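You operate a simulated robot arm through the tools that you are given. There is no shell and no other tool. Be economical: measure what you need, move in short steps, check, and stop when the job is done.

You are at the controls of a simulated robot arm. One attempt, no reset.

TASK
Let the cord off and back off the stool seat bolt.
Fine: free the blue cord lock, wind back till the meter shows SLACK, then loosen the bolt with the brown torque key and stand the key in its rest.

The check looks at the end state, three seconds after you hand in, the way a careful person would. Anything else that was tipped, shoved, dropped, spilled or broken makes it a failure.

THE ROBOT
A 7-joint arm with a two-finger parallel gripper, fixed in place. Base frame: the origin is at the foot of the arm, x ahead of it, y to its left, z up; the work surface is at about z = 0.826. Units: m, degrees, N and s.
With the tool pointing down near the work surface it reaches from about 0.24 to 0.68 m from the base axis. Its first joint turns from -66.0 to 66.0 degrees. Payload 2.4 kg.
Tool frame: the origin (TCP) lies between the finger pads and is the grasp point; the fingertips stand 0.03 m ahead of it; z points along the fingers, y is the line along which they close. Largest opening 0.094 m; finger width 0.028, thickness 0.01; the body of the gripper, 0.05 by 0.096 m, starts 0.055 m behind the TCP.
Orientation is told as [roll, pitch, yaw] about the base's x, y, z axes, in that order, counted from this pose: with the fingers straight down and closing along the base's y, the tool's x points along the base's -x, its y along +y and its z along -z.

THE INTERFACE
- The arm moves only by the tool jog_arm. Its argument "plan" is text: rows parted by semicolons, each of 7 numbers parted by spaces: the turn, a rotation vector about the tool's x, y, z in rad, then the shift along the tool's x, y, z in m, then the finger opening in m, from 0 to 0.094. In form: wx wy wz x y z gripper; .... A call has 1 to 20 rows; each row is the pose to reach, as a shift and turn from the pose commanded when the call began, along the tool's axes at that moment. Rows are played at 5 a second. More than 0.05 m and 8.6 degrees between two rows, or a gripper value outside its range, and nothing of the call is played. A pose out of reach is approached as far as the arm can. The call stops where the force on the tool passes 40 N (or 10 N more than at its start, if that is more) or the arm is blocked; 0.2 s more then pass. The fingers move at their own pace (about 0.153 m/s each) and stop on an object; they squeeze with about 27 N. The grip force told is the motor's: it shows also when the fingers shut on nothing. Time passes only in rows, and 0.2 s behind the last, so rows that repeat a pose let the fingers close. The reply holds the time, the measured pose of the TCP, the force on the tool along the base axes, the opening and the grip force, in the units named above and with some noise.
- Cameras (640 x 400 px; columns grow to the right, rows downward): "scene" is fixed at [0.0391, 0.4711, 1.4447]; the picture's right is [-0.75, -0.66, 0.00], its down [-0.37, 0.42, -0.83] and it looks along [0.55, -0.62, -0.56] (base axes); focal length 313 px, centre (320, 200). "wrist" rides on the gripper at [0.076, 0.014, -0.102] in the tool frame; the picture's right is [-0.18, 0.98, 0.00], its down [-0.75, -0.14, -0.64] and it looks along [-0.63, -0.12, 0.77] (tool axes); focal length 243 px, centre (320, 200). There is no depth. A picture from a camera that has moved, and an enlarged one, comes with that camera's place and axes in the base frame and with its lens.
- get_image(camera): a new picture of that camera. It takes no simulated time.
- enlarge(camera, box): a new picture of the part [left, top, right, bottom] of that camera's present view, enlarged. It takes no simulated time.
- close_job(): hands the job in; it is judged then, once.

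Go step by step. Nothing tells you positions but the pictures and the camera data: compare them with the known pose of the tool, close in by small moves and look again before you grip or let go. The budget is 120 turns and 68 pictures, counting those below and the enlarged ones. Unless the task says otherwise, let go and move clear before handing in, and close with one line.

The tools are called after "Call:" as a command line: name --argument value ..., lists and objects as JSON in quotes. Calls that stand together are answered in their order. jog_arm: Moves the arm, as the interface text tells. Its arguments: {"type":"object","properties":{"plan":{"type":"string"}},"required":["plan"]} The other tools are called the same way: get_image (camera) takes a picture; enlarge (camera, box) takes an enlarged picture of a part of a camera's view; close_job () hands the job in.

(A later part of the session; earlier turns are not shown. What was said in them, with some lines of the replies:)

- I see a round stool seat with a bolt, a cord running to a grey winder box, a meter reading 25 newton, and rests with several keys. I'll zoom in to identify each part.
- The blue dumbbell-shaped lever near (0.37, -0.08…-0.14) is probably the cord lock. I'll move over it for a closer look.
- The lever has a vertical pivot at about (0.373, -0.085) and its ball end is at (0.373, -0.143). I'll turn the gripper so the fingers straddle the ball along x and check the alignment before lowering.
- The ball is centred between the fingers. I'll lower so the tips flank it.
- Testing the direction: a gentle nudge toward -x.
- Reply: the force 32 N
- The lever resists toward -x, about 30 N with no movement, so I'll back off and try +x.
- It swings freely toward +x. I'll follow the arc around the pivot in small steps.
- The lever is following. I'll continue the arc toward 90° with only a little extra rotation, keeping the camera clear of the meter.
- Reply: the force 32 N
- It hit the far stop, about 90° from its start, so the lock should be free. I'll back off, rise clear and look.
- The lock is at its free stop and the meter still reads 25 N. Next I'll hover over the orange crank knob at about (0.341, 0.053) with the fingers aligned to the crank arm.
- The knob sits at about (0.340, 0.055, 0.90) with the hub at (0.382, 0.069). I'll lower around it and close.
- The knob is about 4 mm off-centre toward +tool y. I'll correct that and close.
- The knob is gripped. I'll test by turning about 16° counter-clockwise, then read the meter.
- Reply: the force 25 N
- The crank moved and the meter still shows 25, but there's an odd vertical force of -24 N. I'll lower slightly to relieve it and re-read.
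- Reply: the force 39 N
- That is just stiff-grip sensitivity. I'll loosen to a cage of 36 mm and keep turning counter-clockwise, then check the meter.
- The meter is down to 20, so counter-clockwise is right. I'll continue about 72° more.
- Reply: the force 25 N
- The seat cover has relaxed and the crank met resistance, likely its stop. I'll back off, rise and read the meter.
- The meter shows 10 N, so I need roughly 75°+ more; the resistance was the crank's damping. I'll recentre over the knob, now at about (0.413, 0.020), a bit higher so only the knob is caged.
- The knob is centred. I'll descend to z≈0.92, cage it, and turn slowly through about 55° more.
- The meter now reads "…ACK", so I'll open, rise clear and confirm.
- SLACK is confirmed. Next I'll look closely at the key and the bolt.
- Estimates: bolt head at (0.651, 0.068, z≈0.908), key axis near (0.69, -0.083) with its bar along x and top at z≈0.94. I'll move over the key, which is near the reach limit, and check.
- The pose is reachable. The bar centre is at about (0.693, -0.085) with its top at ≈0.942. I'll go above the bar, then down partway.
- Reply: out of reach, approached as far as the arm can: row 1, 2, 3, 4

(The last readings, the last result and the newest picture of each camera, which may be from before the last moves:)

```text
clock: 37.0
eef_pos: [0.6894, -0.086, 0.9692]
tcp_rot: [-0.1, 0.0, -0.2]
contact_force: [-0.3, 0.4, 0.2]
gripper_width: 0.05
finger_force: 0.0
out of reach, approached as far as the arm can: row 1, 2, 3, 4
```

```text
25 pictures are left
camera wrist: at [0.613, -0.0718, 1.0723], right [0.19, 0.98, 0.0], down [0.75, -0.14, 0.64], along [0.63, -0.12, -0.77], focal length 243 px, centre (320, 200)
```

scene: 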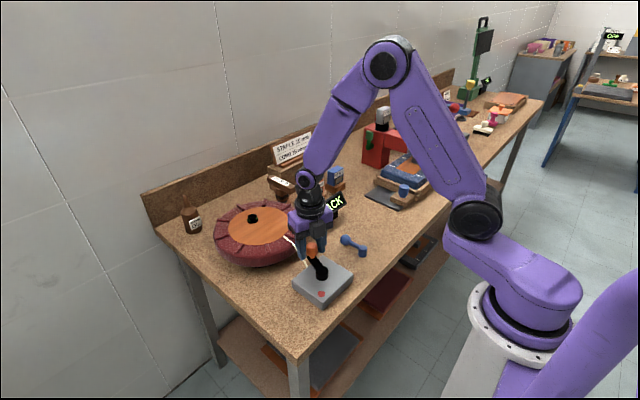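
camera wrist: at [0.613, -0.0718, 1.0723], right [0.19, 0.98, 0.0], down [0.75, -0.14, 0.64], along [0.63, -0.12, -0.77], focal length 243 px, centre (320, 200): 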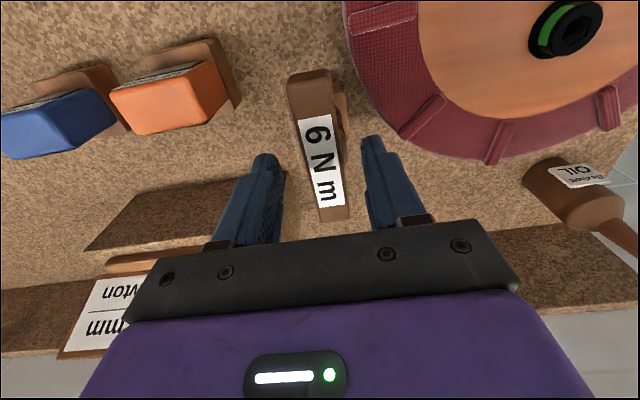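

The bar is centred at about (0.690, -0.084). I'll descend to grip height with a 2° yaw match and close.

Call:
jog_arm --plan "0 0 0.03 0.002 0.001 0.02 0.05;0 0 0.03 0.002 0.001 0.039 0.05;0 0 0.03 0.002 0.001 0.039 0.05"

Call:
enlarge --camera "scene" --box '[230, 120, 350, 230]'

Call:
get_image --camera "wrist"

```text
clock: 37.8
eef_pos: [0.686, -0.0843, 0.9285]
tcp_rot: [0.0, 0.0, -1.8]
contact_force: [0.1, 0.5, 0.7]
gripper_width: 0.0502
finger_force: 0.2
```

```text
3.64 times, centred on (290, 175) of scene
camera zoom: at [0.0391, 0.4711, 1.4447], right [-0.75, -0.66, 0.0], down [-0.37, 0.42, -0.83], along [0.55, -0.62, -0.56], focal length 1139 px, centre (429, 291)
```

zoom: 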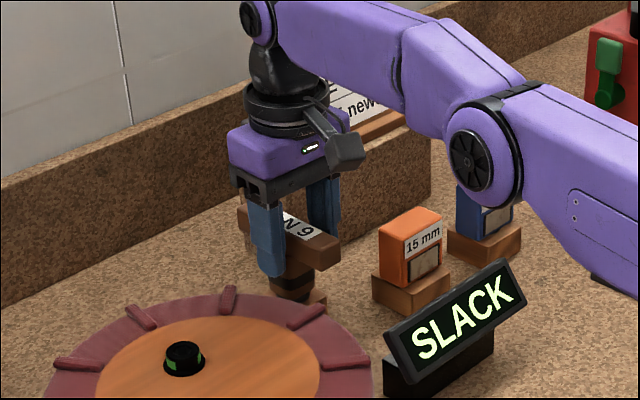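

```text
23 pictures are left
camera wrist: at [0.611, -0.0676, 1.0326], right [0.22, 0.98, 0.0], down [0.75, -0.17, 0.64], along [0.63, -0.14, -0.77], focal length 243 px, centre (320, 200)
```

wrist: 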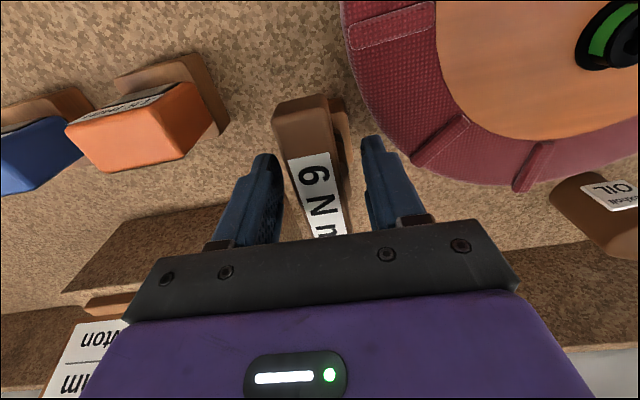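

The fingers flank the bar well, so I'll grip it.

Call:
jog_arm --plan "0 0 0 0 -0.002 0 0.04;0 0 0 0 -0.002 0 0.025;0 0 0 0 -0.002 0 0.015;0 0 0 0 -0.002 0 0.015"

```text
clock: 38.8
eef_pos: [0.6861, -0.087, 0.9301]
tcp_rot: [0.1, -0.1, -1.8]
contact_force: [1.2, 0.3, 2.4]
gripper_width: 0.0335
finger_force: 27.4
```

It closed at 33.5 mm on the key. I'll lift gently and look.

Call:
jog_arm --plan "0 0 0 0 0 -0.01 0.015;0 0 0 0 0 -0.025 0.015;0 0 0 0 0 -0.045 0.015;0 0 0 0 0 -0.07 0.015;0 0 0 0 0 -0.09 0.015;0 0 0 0 0 -0.09 0.015"

Call:
enlarge --camera "scene" --box '[220, 110, 340, 230]'

Call:
get_image --camera "wrist"

```text
clock: 40.2
eef_pos: [0.6816, -0.0866, 1.019]
tcp_rot: [0.0, 0.0, -1.9]
contact_force: [-0.2, -1.2, -3.4]
gripper_width: 0.0337
finger_force: 27.2
out of reach, approached as far as the arm can: row 5, 6
```

```text
3.33 times, centred on (280, 170) of scene
camera zoom: at [0.0392, 0.4711, 1.4447], right [-0.75, -0.66, 0.0], down [-0.37, 0.42, -0.83], along [0.55, -0.62, -0.56], focal length 1044 px, centre (453, 300)
```

zoom: 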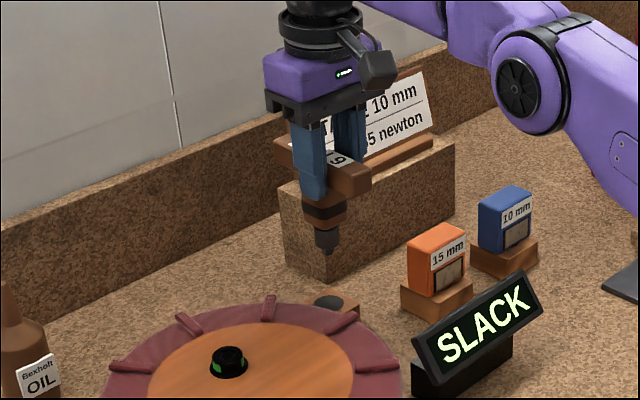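

```text
21 pictures are left
camera wrist: at [0.6065, -0.0699, 1.123], right [0.22, 0.98, 0.0], down [0.75, -0.17, 0.64], along [0.63, -0.14, -0.77], focal length 243 px, centre (320, 200)
```

wrist: 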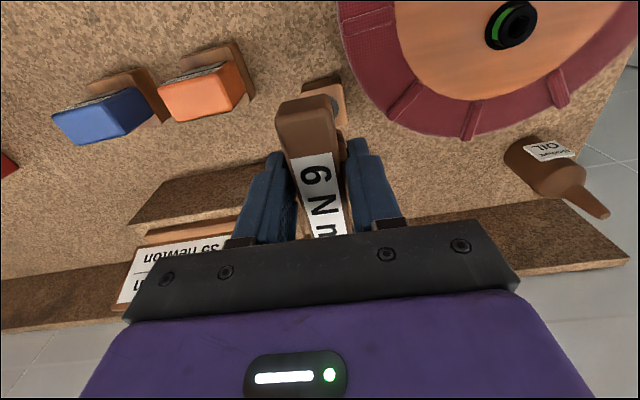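

The key hangs upright with its bit about 92 mm below the TCP, and the empty rest hole is visible. I'll carry it to just above the bolt.

Call:
jog_arm --plan "0 0 0 0.006 0.02 -0.015 0.015;0 0 0 0.012 0.045 -0.015 0.015;0 0 0 0.02 0.075 -0.015 0.015;0 0 0 0.028 0.105 -0.015 0.015;0 0 0 0.036 0.13 -0.015 0.015;0 0 0 0.0416 0.1493 -0.015 0.015;0 0 0 0.0416 0.1493 -0.015 0.015"

Call:
enlarge --camera "scene" --box '[200, 140, 320, 240]'

Call:
get_image --camera "wrist"

```text
clock: 41.8
eef_pos: [0.6469, 0.0652, 1.0323]
tcp_rot: [0.0, 0.0, -1.8]
contact_force: [-0.1, -0.5, -2.6]
gripper_width: 0.0334
finger_force: 26.8
```

```text
4.00 times, centred on (260, 190) of scene
camera zoom: at [0.0392, 0.4712, 1.4447], right [-0.75, -0.66, 0.0], down [-0.37, 0.42, -0.83], along [0.55, -0.62, -0.56], focal length 1253 px, centre (560, 240)
```

zoom: 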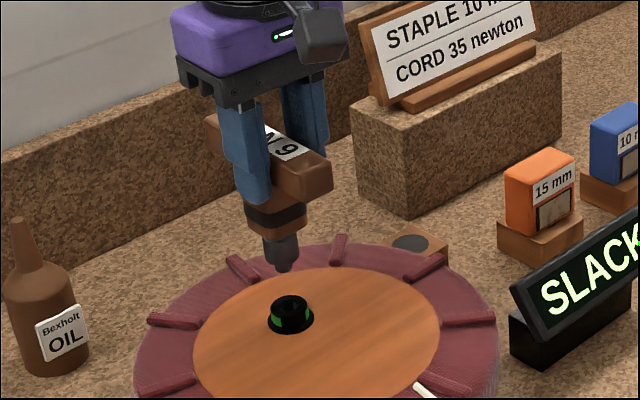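

```text
19 pictures are left
camera wrist: at [0.5711, 0.0816, 1.1365], right [0.22, 0.98, 0.0], down [0.75, -0.17, 0.64], along [0.63, -0.14, -0.77], focal length 243 px, centre (320, 200)
```

wrist: 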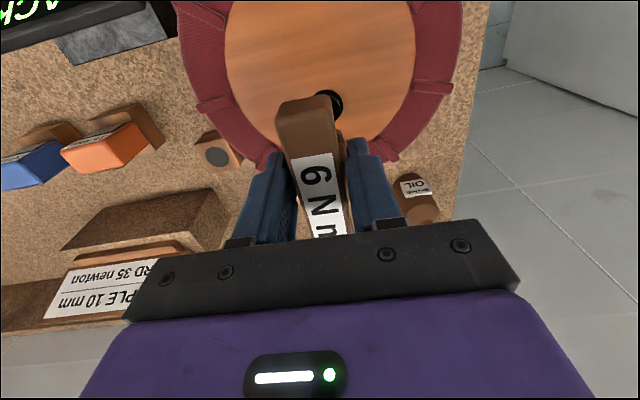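

The scene view puts the bit almost directly over the bolt. I'll check with an enlarged wrist view.

Call:
enlarge --camera "wrist" --box '[260, 70, 400, 160]'

```text
4.44 times, centred on (330, 115) of wrist
camera zoom: at [0.5711, 0.0816, 1.1365], right [0.22, 0.98, 0.0], down [0.75, -0.17, 0.64], along [0.63, -0.14, -0.77], focal length 1078 px, centre (276, 578)
```

zoom: 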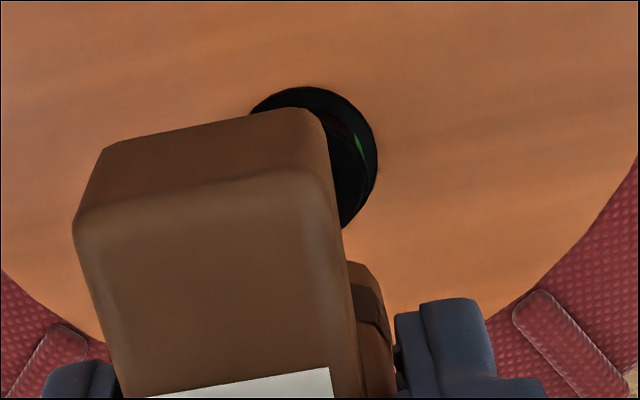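

The estimates agree to about 2 mm. I'll apply a small +y correction, descend to just above the head, and check again.

Call:
jog_arm --plan "0 0 0 0.0005 0.0015 0.01 0.015;0 0 0 0.0005 0.0015 0.02 0.015;0 0 0 0.0005 0.0015 0.026 0.015;0 0 0 0.0005 0.0015 0.026 0.015"

Call:
enlarge --camera "scene" --box '[230, 180, 290, 235]'

```text
clock: 42.8
eef_pos: [0.6455, 0.0663, 1.008]
tcp_rot: [0.0, 0.0, -1.8]
contact_force: [0.3, 0.3, -1.5]
gripper_width: 0.0335
finger_force: 27.2
```

```text
7.27 times, centred on (260, 208) of scene
camera zoom: at [0.0392, 0.4711, 1.4447], right [-0.75, -0.66, 0.0], down [-0.37, 0.42, -0.83], along [0.55, -0.62, -0.56], focal length 2279 px, centre (756, 146)
```

zoom: 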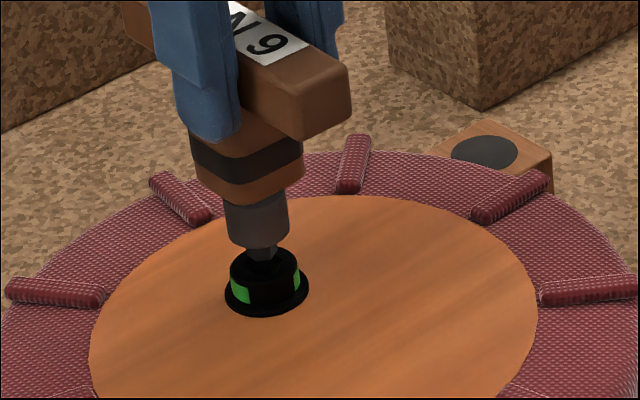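

The bit is just over the socket, perhaps 1 mm to image-left. I'll nudge it and press down gently.

Call:
jog_arm --plan "0 0 0 0.0008 -0.0008 0.002 0.015;0 0 0 0.0008 -0.0008 0.005 0.015;0 0 0 0.0008 -0.0008 0.008 0.015;0 0 0 0.0008 -0.0008 0.011 0.015;0 0 0 0.0008 -0.0008 0.014 0.015"

Call:
enlarge --camera "scene" --box '[230, 180, 290, 235]'

```text
clock: 44.0
eef_pos: [0.645, 0.0663, 0.9955]
tcp_rot: [0.0, -0.3, -1.7]
contact_force: [-2.1, 7.3, 15.6]
gripper_width: 0.0336
finger_force: 27.0
```

```text
7.27 times, centred on (260, 208) of scene
camera zoom: at [0.0387, 0.4713, 1.4447], right [-0.75, -0.66, 0.0], down [-0.37, 0.42, -0.83], along [0.55, -0.62, -0.56], focal length 2279 px, centre (756, 146)
```

zoom: 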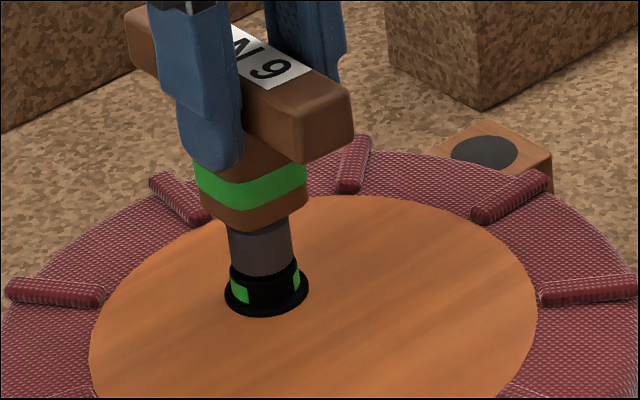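

The key's ring turned green, so it is seated. I'll rotate counter-clockwise about the bolt axis by about 32° and watch the forces.

Call:
jog_arm --plan "0 0 -0.07 -0.0001 -0.0004 -0.001 0.015;0 0 -0.14 -0.0002 -0.0008 -0.001 0.015;0 0 -0.21 -0.0004 -0.0012 -0.001 0.015;0 0 -0.28 -0.0005 -0.0016 -0.001 0.015;0 0 -0.35 -0.0007 -0.002 -0.001 0.015;0 0 -0.42 -0.0009 -0.0024 -0.001 0.015;0 0 -0.49 -0.0011 -0.0027 -0.001 0.015;0 0 -0.56 -0.0014 -0.003 -0.001 0.015;0 0 -0.56 -0.0014 -0.003 -0.001 0.015"

Call:
enlarge --camera "scene" --box '[230, 180, 290, 235]'

```text
clock: 46.0
eef_pos: [0.6445, 0.0618, 0.9941]
tcp_rot: [0.0, 0.0, 30.4]
contact_force: [3.5, 5.6, 13.9]
gripper_width: 0.0336
finger_force: 26.9
```

```text
7.27 times, centred on (260, 208) of scene
camera zoom: at [0.0389, 0.4712, 1.4447], right [-0.75, -0.66, 0.0], down [-0.37, 0.42, -0.83], along [0.55, -0.62, -0.56], focal length 2279 px, centre (756, 146)
```

zoom: 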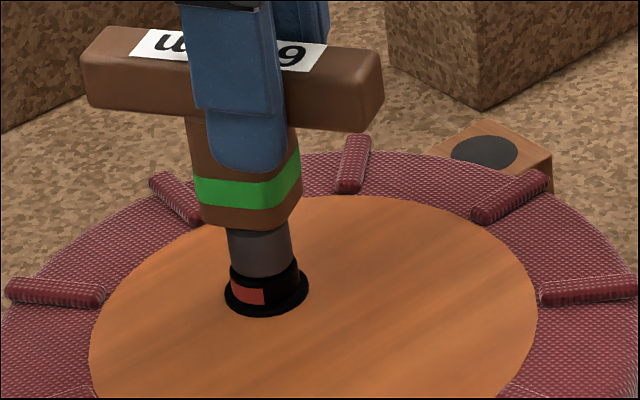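

The bolt turned and its band went from green to red. I'll turn another 32° to be sure it is properly backed off.

Call:
jog_arm --plan "0 0 -0.07 -0.0001 -0.0004 0 0.015;0 0 -0.14 -0.0002 -0.0008 0 0.015;0 0 -0.21 -0.0004 -0.0012 0 0.015;0 0 -0.28 -0.0005 -0.0016 0 0.015;0 0 -0.35 -0.0007 -0.002 0 0.015;0 0 -0.42 -0.0009 -0.0024 0 0.015;0 0 -0.49 -0.0011 -0.0027 0 0.015;0 0 -0.56 -0.0014 -0.003 0 0.015;0 0 -0.56 -0.0014 -0.003 0 0.015"

Call:
enlarge --camera "scene" --box '[230, 180, 290, 235]'

```text
clock: 48.0
eef_pos: [0.6479, 0.0603, 0.9941]
tcp_rot: [0.1, 0.1, 62.4]
contact_force: [5.2, -6.0, -1.8]
gripper_width: 0.0337
finger_force: 27.2
```

```text
7.27 times, centred on (260, 208) of scene
camera zoom: at [0.0393, 0.471, 1.4448], right [-0.75, -0.66, 0.0], down [-0.37, 0.42, -0.83], along [0.55, -0.62, -0.56], focal length 2279 px, centre (756, 146)
```

zoom: 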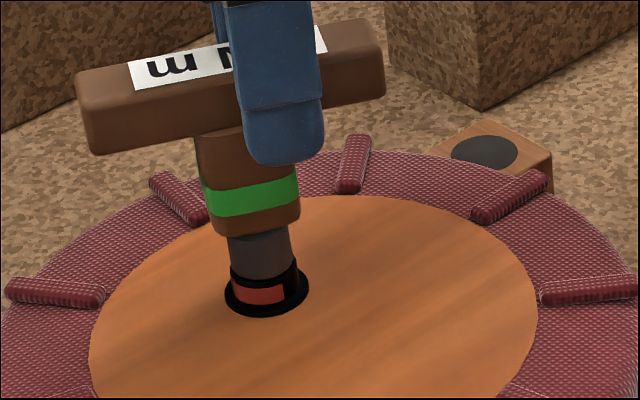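

The band is the same patch turned red, so the bolt is loose. I'll lift the key straight out and check it.

Call:
jog_arm --plan "0 0 0 0 0 -0.008 0.015;0 0 0 0 0 -0.018 0.015;0 0 0 0 0 -0.03 0.015;0 0 0 0 0 -0.045 0.015;0 0 0 0 0 -0.055 0.015;0 0 0 0 0 -0.055 0.015"

Call:
enlarge --camera "scene" --box '[210, 150, 310, 235]'

```text
clock: 49.4
eef_pos: [0.6459, 0.0603, 1.0506]
tcp_rot: [0.0, 0.0, 62.5]
contact_force: [0.5, 0.7, -2.8]
gripper_width: 0.0336
finger_force: 27.0
```

```text
4.71 times, centred on (260, 192) of scene
camera zoom: at [0.0392, 0.4711, 1.4447], right [-0.75, -0.66, 0.0], down [-0.37, 0.42, -0.83], along [0.55, -0.62, -0.56], focal length 1475 px, centre (602, 235)
```

zoom: 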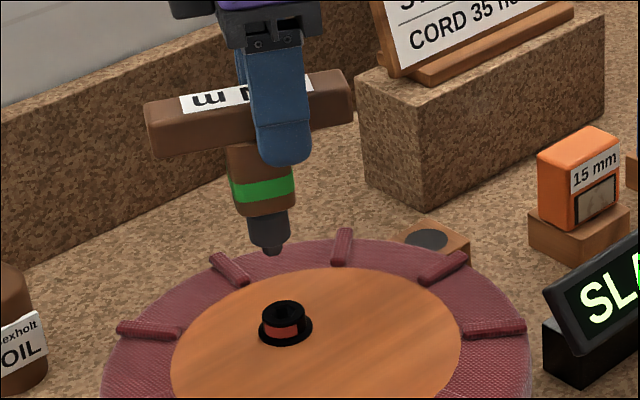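

The bolt stays put and loose, and the key is still upright. I'll carry it back toward the rest, restoring the original yaw.

Call:
jog_arm --plan "0 0 0.1246 0.0128 -0.0107 0.001 0.015;0 0 0.2492 0.0257 -0.0214 0.002 0.015;0 0 0.3738 0.0385 -0.0321 0.004 0.015;0 0 0.4984 0.0514 -0.0428 0.006 0.015;0 0 0.623 0.0642 -0.0535 0.008 0.015;0 0 0.7476 0.0771 -0.0642 0.01 0.015;0 0 0.8722 0.0899 -0.0749 0.012 0.015;0 0 0.9968 0.1028 -0.0856 0.014 0.015;0 0 1.1214 0.1156 -0.0963 0.0156 0.015;0 0 1.1214 0.1156 -0.0963 0.0156 0.015"

Call:
enlarge --camera "scene" --box '[230, 110, 340, 220]'

```text
clock: 51.6
eef_pos: [0.6801, -0.0848, 1.0347]
tcp_rot: [0.0, 0.0, -2.1]
contact_force: [1.2, -0.1, -2.6]
gripper_width: 0.0337
finger_force: 27.1
```

```text
3.64 times, centred on (285, 165) of scene
camera zoom: at [0.0392, 0.4711, 1.4447], right [-0.75, -0.66, 0.0], down [-0.37, 0.42, -0.83], along [0.55, -0.62, -0.56], focal length 1139 px, centre (447, 327)
```

zoom: 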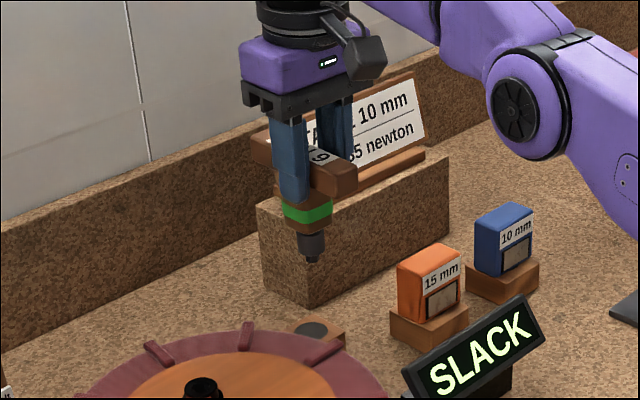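

Descending toward the rest hole, I'll pause just above it to check alignment.

Call:
jog_arm --plan "0 0 0 -0.002 -0.0015 0.02 0.015;0 0 0 -0.005 -0.0015 0.045 0.015;0 0 0 -0.007 -0.0015 0.065 0.015;0 0 0 -0.007 -0.0015 0.072 0.015;0 0 0 -0.007 -0.0015 0.072 0.015"

Call:
enlarge --camera "scene" --box '[260, 150, 330, 215]'

```text
clock: 52.8
eef_pos: [0.6886, -0.0881, 0.9616]
tcp_rot: [0.0, -0.1, -1.9]
contact_force: [0.0, -0.1, -3.0]
gripper_width: 0.0337
finger_force: 27.1
```

```text
6.15 times, centred on (295, 182) of scene
camera zoom: at [0.0392, 0.4711, 1.4447], right [-0.75, -0.66, 0.0], down [-0.37, 0.42, -0.83], along [0.55, -0.62, -0.56], focal length 1928 px, centre (474, 308)
```

zoom: 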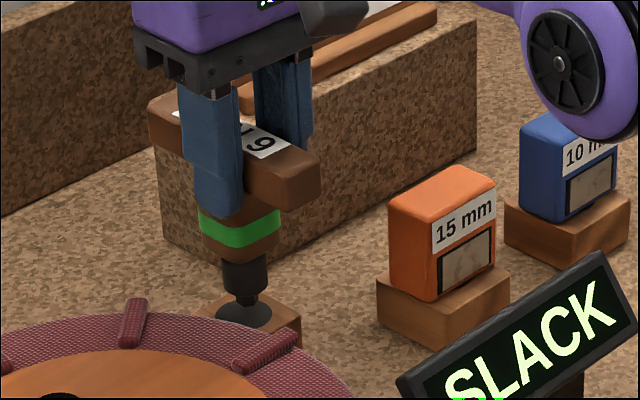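

The bit sits at the hole. I'll apply a small correction back to the original grip pose and lower gently, watching the force.

Call:
jog_arm --plan "0 0 0 0.002 0.001 0.004 0.015;0 0 0 0.002 0.001 0.009 0.015;0 0 0 0.002 0.001 0.014 0.015;0 0 0 0.002 0.001 0.019 0.015;0 0 0 0.002 0.001 0.023 0.015"

Call:
enlarge --camera "scene" --box '[260, 150, 330, 215]'

```text
clock: 54.0
eef_pos: [0.6857, -0.0849, 0.9397]
tcp_rot: [0.1, -0.1, -1.8]
contact_force: [1.9, 4.3, -1.1]
gripper_width: 0.0336
finger_force: 27.4
```

```text
6.15 times, centred on (295, 182) of scene
camera zoom: at [0.0392, 0.4712, 1.4447], right [-0.75, -0.66, 0.0], down [-0.37, 0.42, -0.83], along [0.55, -0.62, -0.56], focal length 1928 px, centre (474, 308)
```

zoom: 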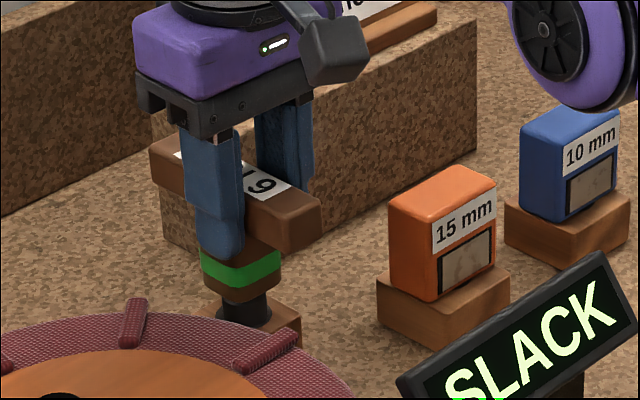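

It is entering the hole cleanly. I'll lower the last 10 mm until it seats.

Call:
jog_arm --plan "0 0 0 0 0.0005 0.003 0.015;0 0 0 0 0.0005 0.006 0.015;0 0 0 0 0.0005 0.009 0.015;0 0 0 0 0.0005 0.0105 0.015;0 0 0 0 0.0005 0.0105 0.015"

Call:
enlarge --camera "scene" --box '[260, 150, 330, 215]'

```text
clock: 55.2
eef_pos: [0.6857, -0.0857, 0.9291]
tcp_rot: [0.0, 0.0, -2.0]
contact_force: [5.9, 7.8, 2.5]
gripper_width: 0.0336
finger_force: 27.2
```

```text
6.15 times, centred on (295, 182) of scene
camera zoom: at [0.0392, 0.4713, 1.4447], right [-0.75, -0.66, 0.0], down [-0.37, 0.42, -0.83], along [0.55, -0.62, -0.56], focal length 1928 px, centre (474, 308)
```

zoom: 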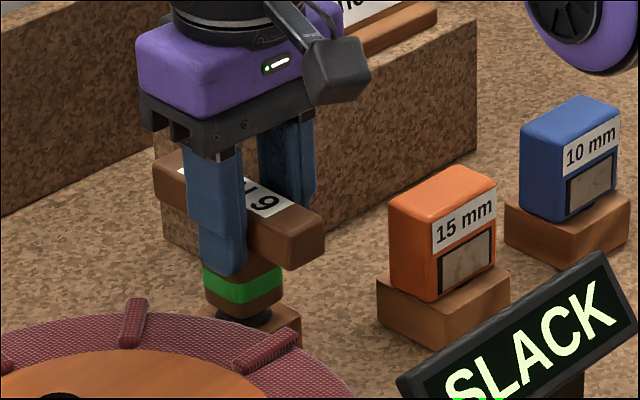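

It is back at the original height with lateral force small. One more millimetre to confirm seating, then I'll release.

Call:
jog_arm --plan "0 0 0 0 0.0005 0.0012 0.015;0 0 0 0 0.0005 0.0012 0.015"

```text
clock: 55.8
eef_pos: [0.6864, -0.0852, 0.9283]
tcp_rot: [0.0, 0.1, -2.0]
contact_force: [7.3, 7.2, 2.4]
gripper_width: 0.0337
finger_force: 27.2
```

Call:
jog_arm --plan "0 0 0 -0.001 0.001 0.0 0.015;0 0 0 -0.001 0.001 0.001 0.015;0 0 0 -0.001 0.001 0.002 0.015;0 0 0 -0.001 0.001 0.003 0.015"

```text
clock: 56.8
eef_pos: [0.6869, -0.0861, 0.9279]
tcp_rot: [0.0, -0.2, -1.9]
contact_force: [-7.5, 6.0, 27.5]
gripper_width: 0.0335
finger_force: 26.7
```

It is seated firmly with 27 N of support. I'll relax the press and open the fingers.

Call:
jog_arm --plan "0 0 0 0.0005 0 -0.002 0.015;0 0 0 0.0005 0 -0.002 0.03;0 0 0 0.0005 0 -0.002 0.045;0 0 0 0.0005 0 -0.002 0.052;0 0 0 0.0005 0 -0.002 0.052"

Call:
get_image --camera "wrist"

```text
clock: 58.0
eef_pos: [0.6852, -0.0846, 0.9255]
tcp_rot: [0.0, 0.0, -2.0]
contact_force: [0.3, -0.7, -0.7]
gripper_width: 0.0521
finger_force: 0.1
```

```text
8 pictures are left
camera wrist: at [0.6099, -0.0685, 1.03], right [0.22, 0.98, 0.0], down [0.75, -0.17, 0.64], along [0.63, -0.14, -0.77], focal length 243 px, centre (320, 200)
```

wrist: 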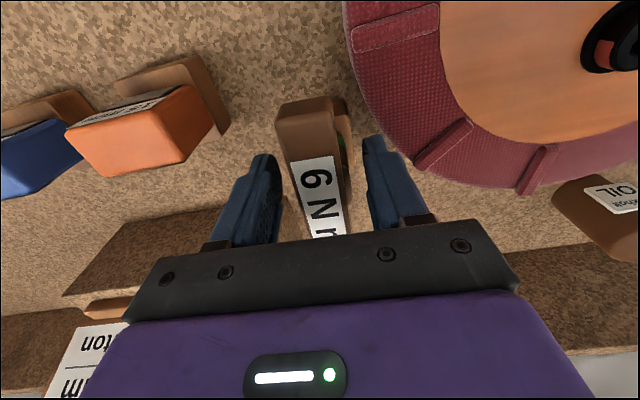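

The key stands upright with clearance on both sides. I'll rise straight up and move back clear.

Call:
jog_arm --plan "0 0 0 0 0 -0.015 0.052;0 0 0 0 0 -0.035 0.052;0 0 0 0.003 0 -0.06 0.052;0 0 0 0.01 0 -0.09 0.052;0 0 0 0.04 0 -0.12 0.052;0 0 0 0.08 0 -0.15 0.052;0 0 0 0.12 0 -0.18 0.052;0 0 0 0.16 0 -0.2 0.052;0 0 0 0.16 0 -0.2 0.052"

Call:
enlarge --camera "scene" --box '[170, 130, 390, 310]'

Call:
get_image --camera "wrist"

```text
clock: 60.0
eef_pos: [0.5244, -0.0813, 1.1252]
tcp_rot: [0.1, 0.0, -1.9]
contact_force: [-0.1, -0.2, 0.6]
gripper_width: 0.0519
finger_force: 0.0
```

```text
2.22 times, centred on (280, 220) of scene
camera zoom: at [0.0391, 0.4711, 1.4447], right [-0.75, -0.66, 0.0], down [-0.37, 0.42, -0.83], along [0.55, -0.62, -0.56], focal length 696 px, centre (409, 156)
```

zoom: 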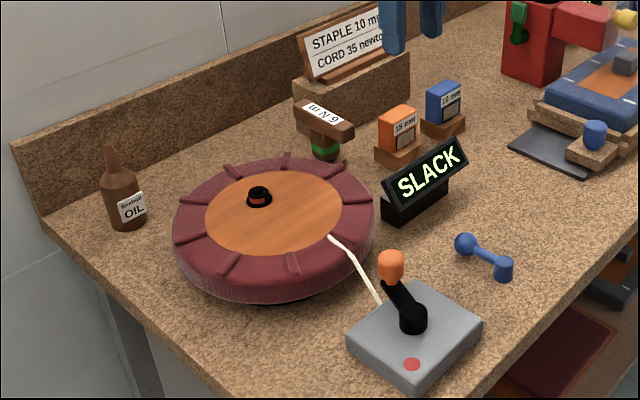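

```text
6 pictures are left
camera wrist: at [0.4488, -0.0644, 1.2292], right [0.22, 0.98, 0.0], down [0.75, -0.17, 0.64], along [0.63, -0.14, -0.77], focal length 243 px, centre (320, 200)
```

wrist: 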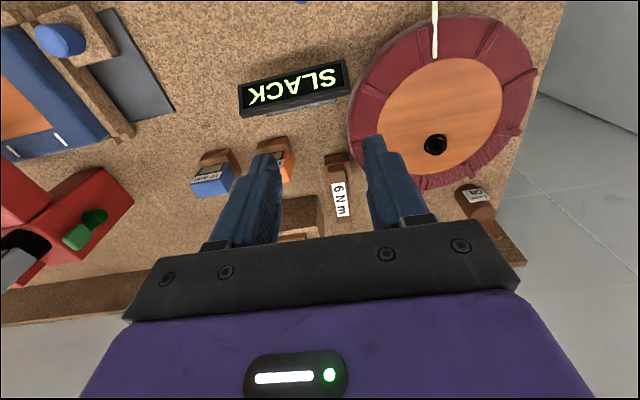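

The meter reads SLACK, the lock is free, the bolt shows red (loose), the key stands in its rest and nothing else has moved. I'm handing in.

Call:
close_job

```text
The job is handed in.
```

I freed the blue cord lock, wound the cord back until the meter showed SLACK, loosened the seat bolt about 64° (its band went from green to red), and stood the brown torque key back in its rest.
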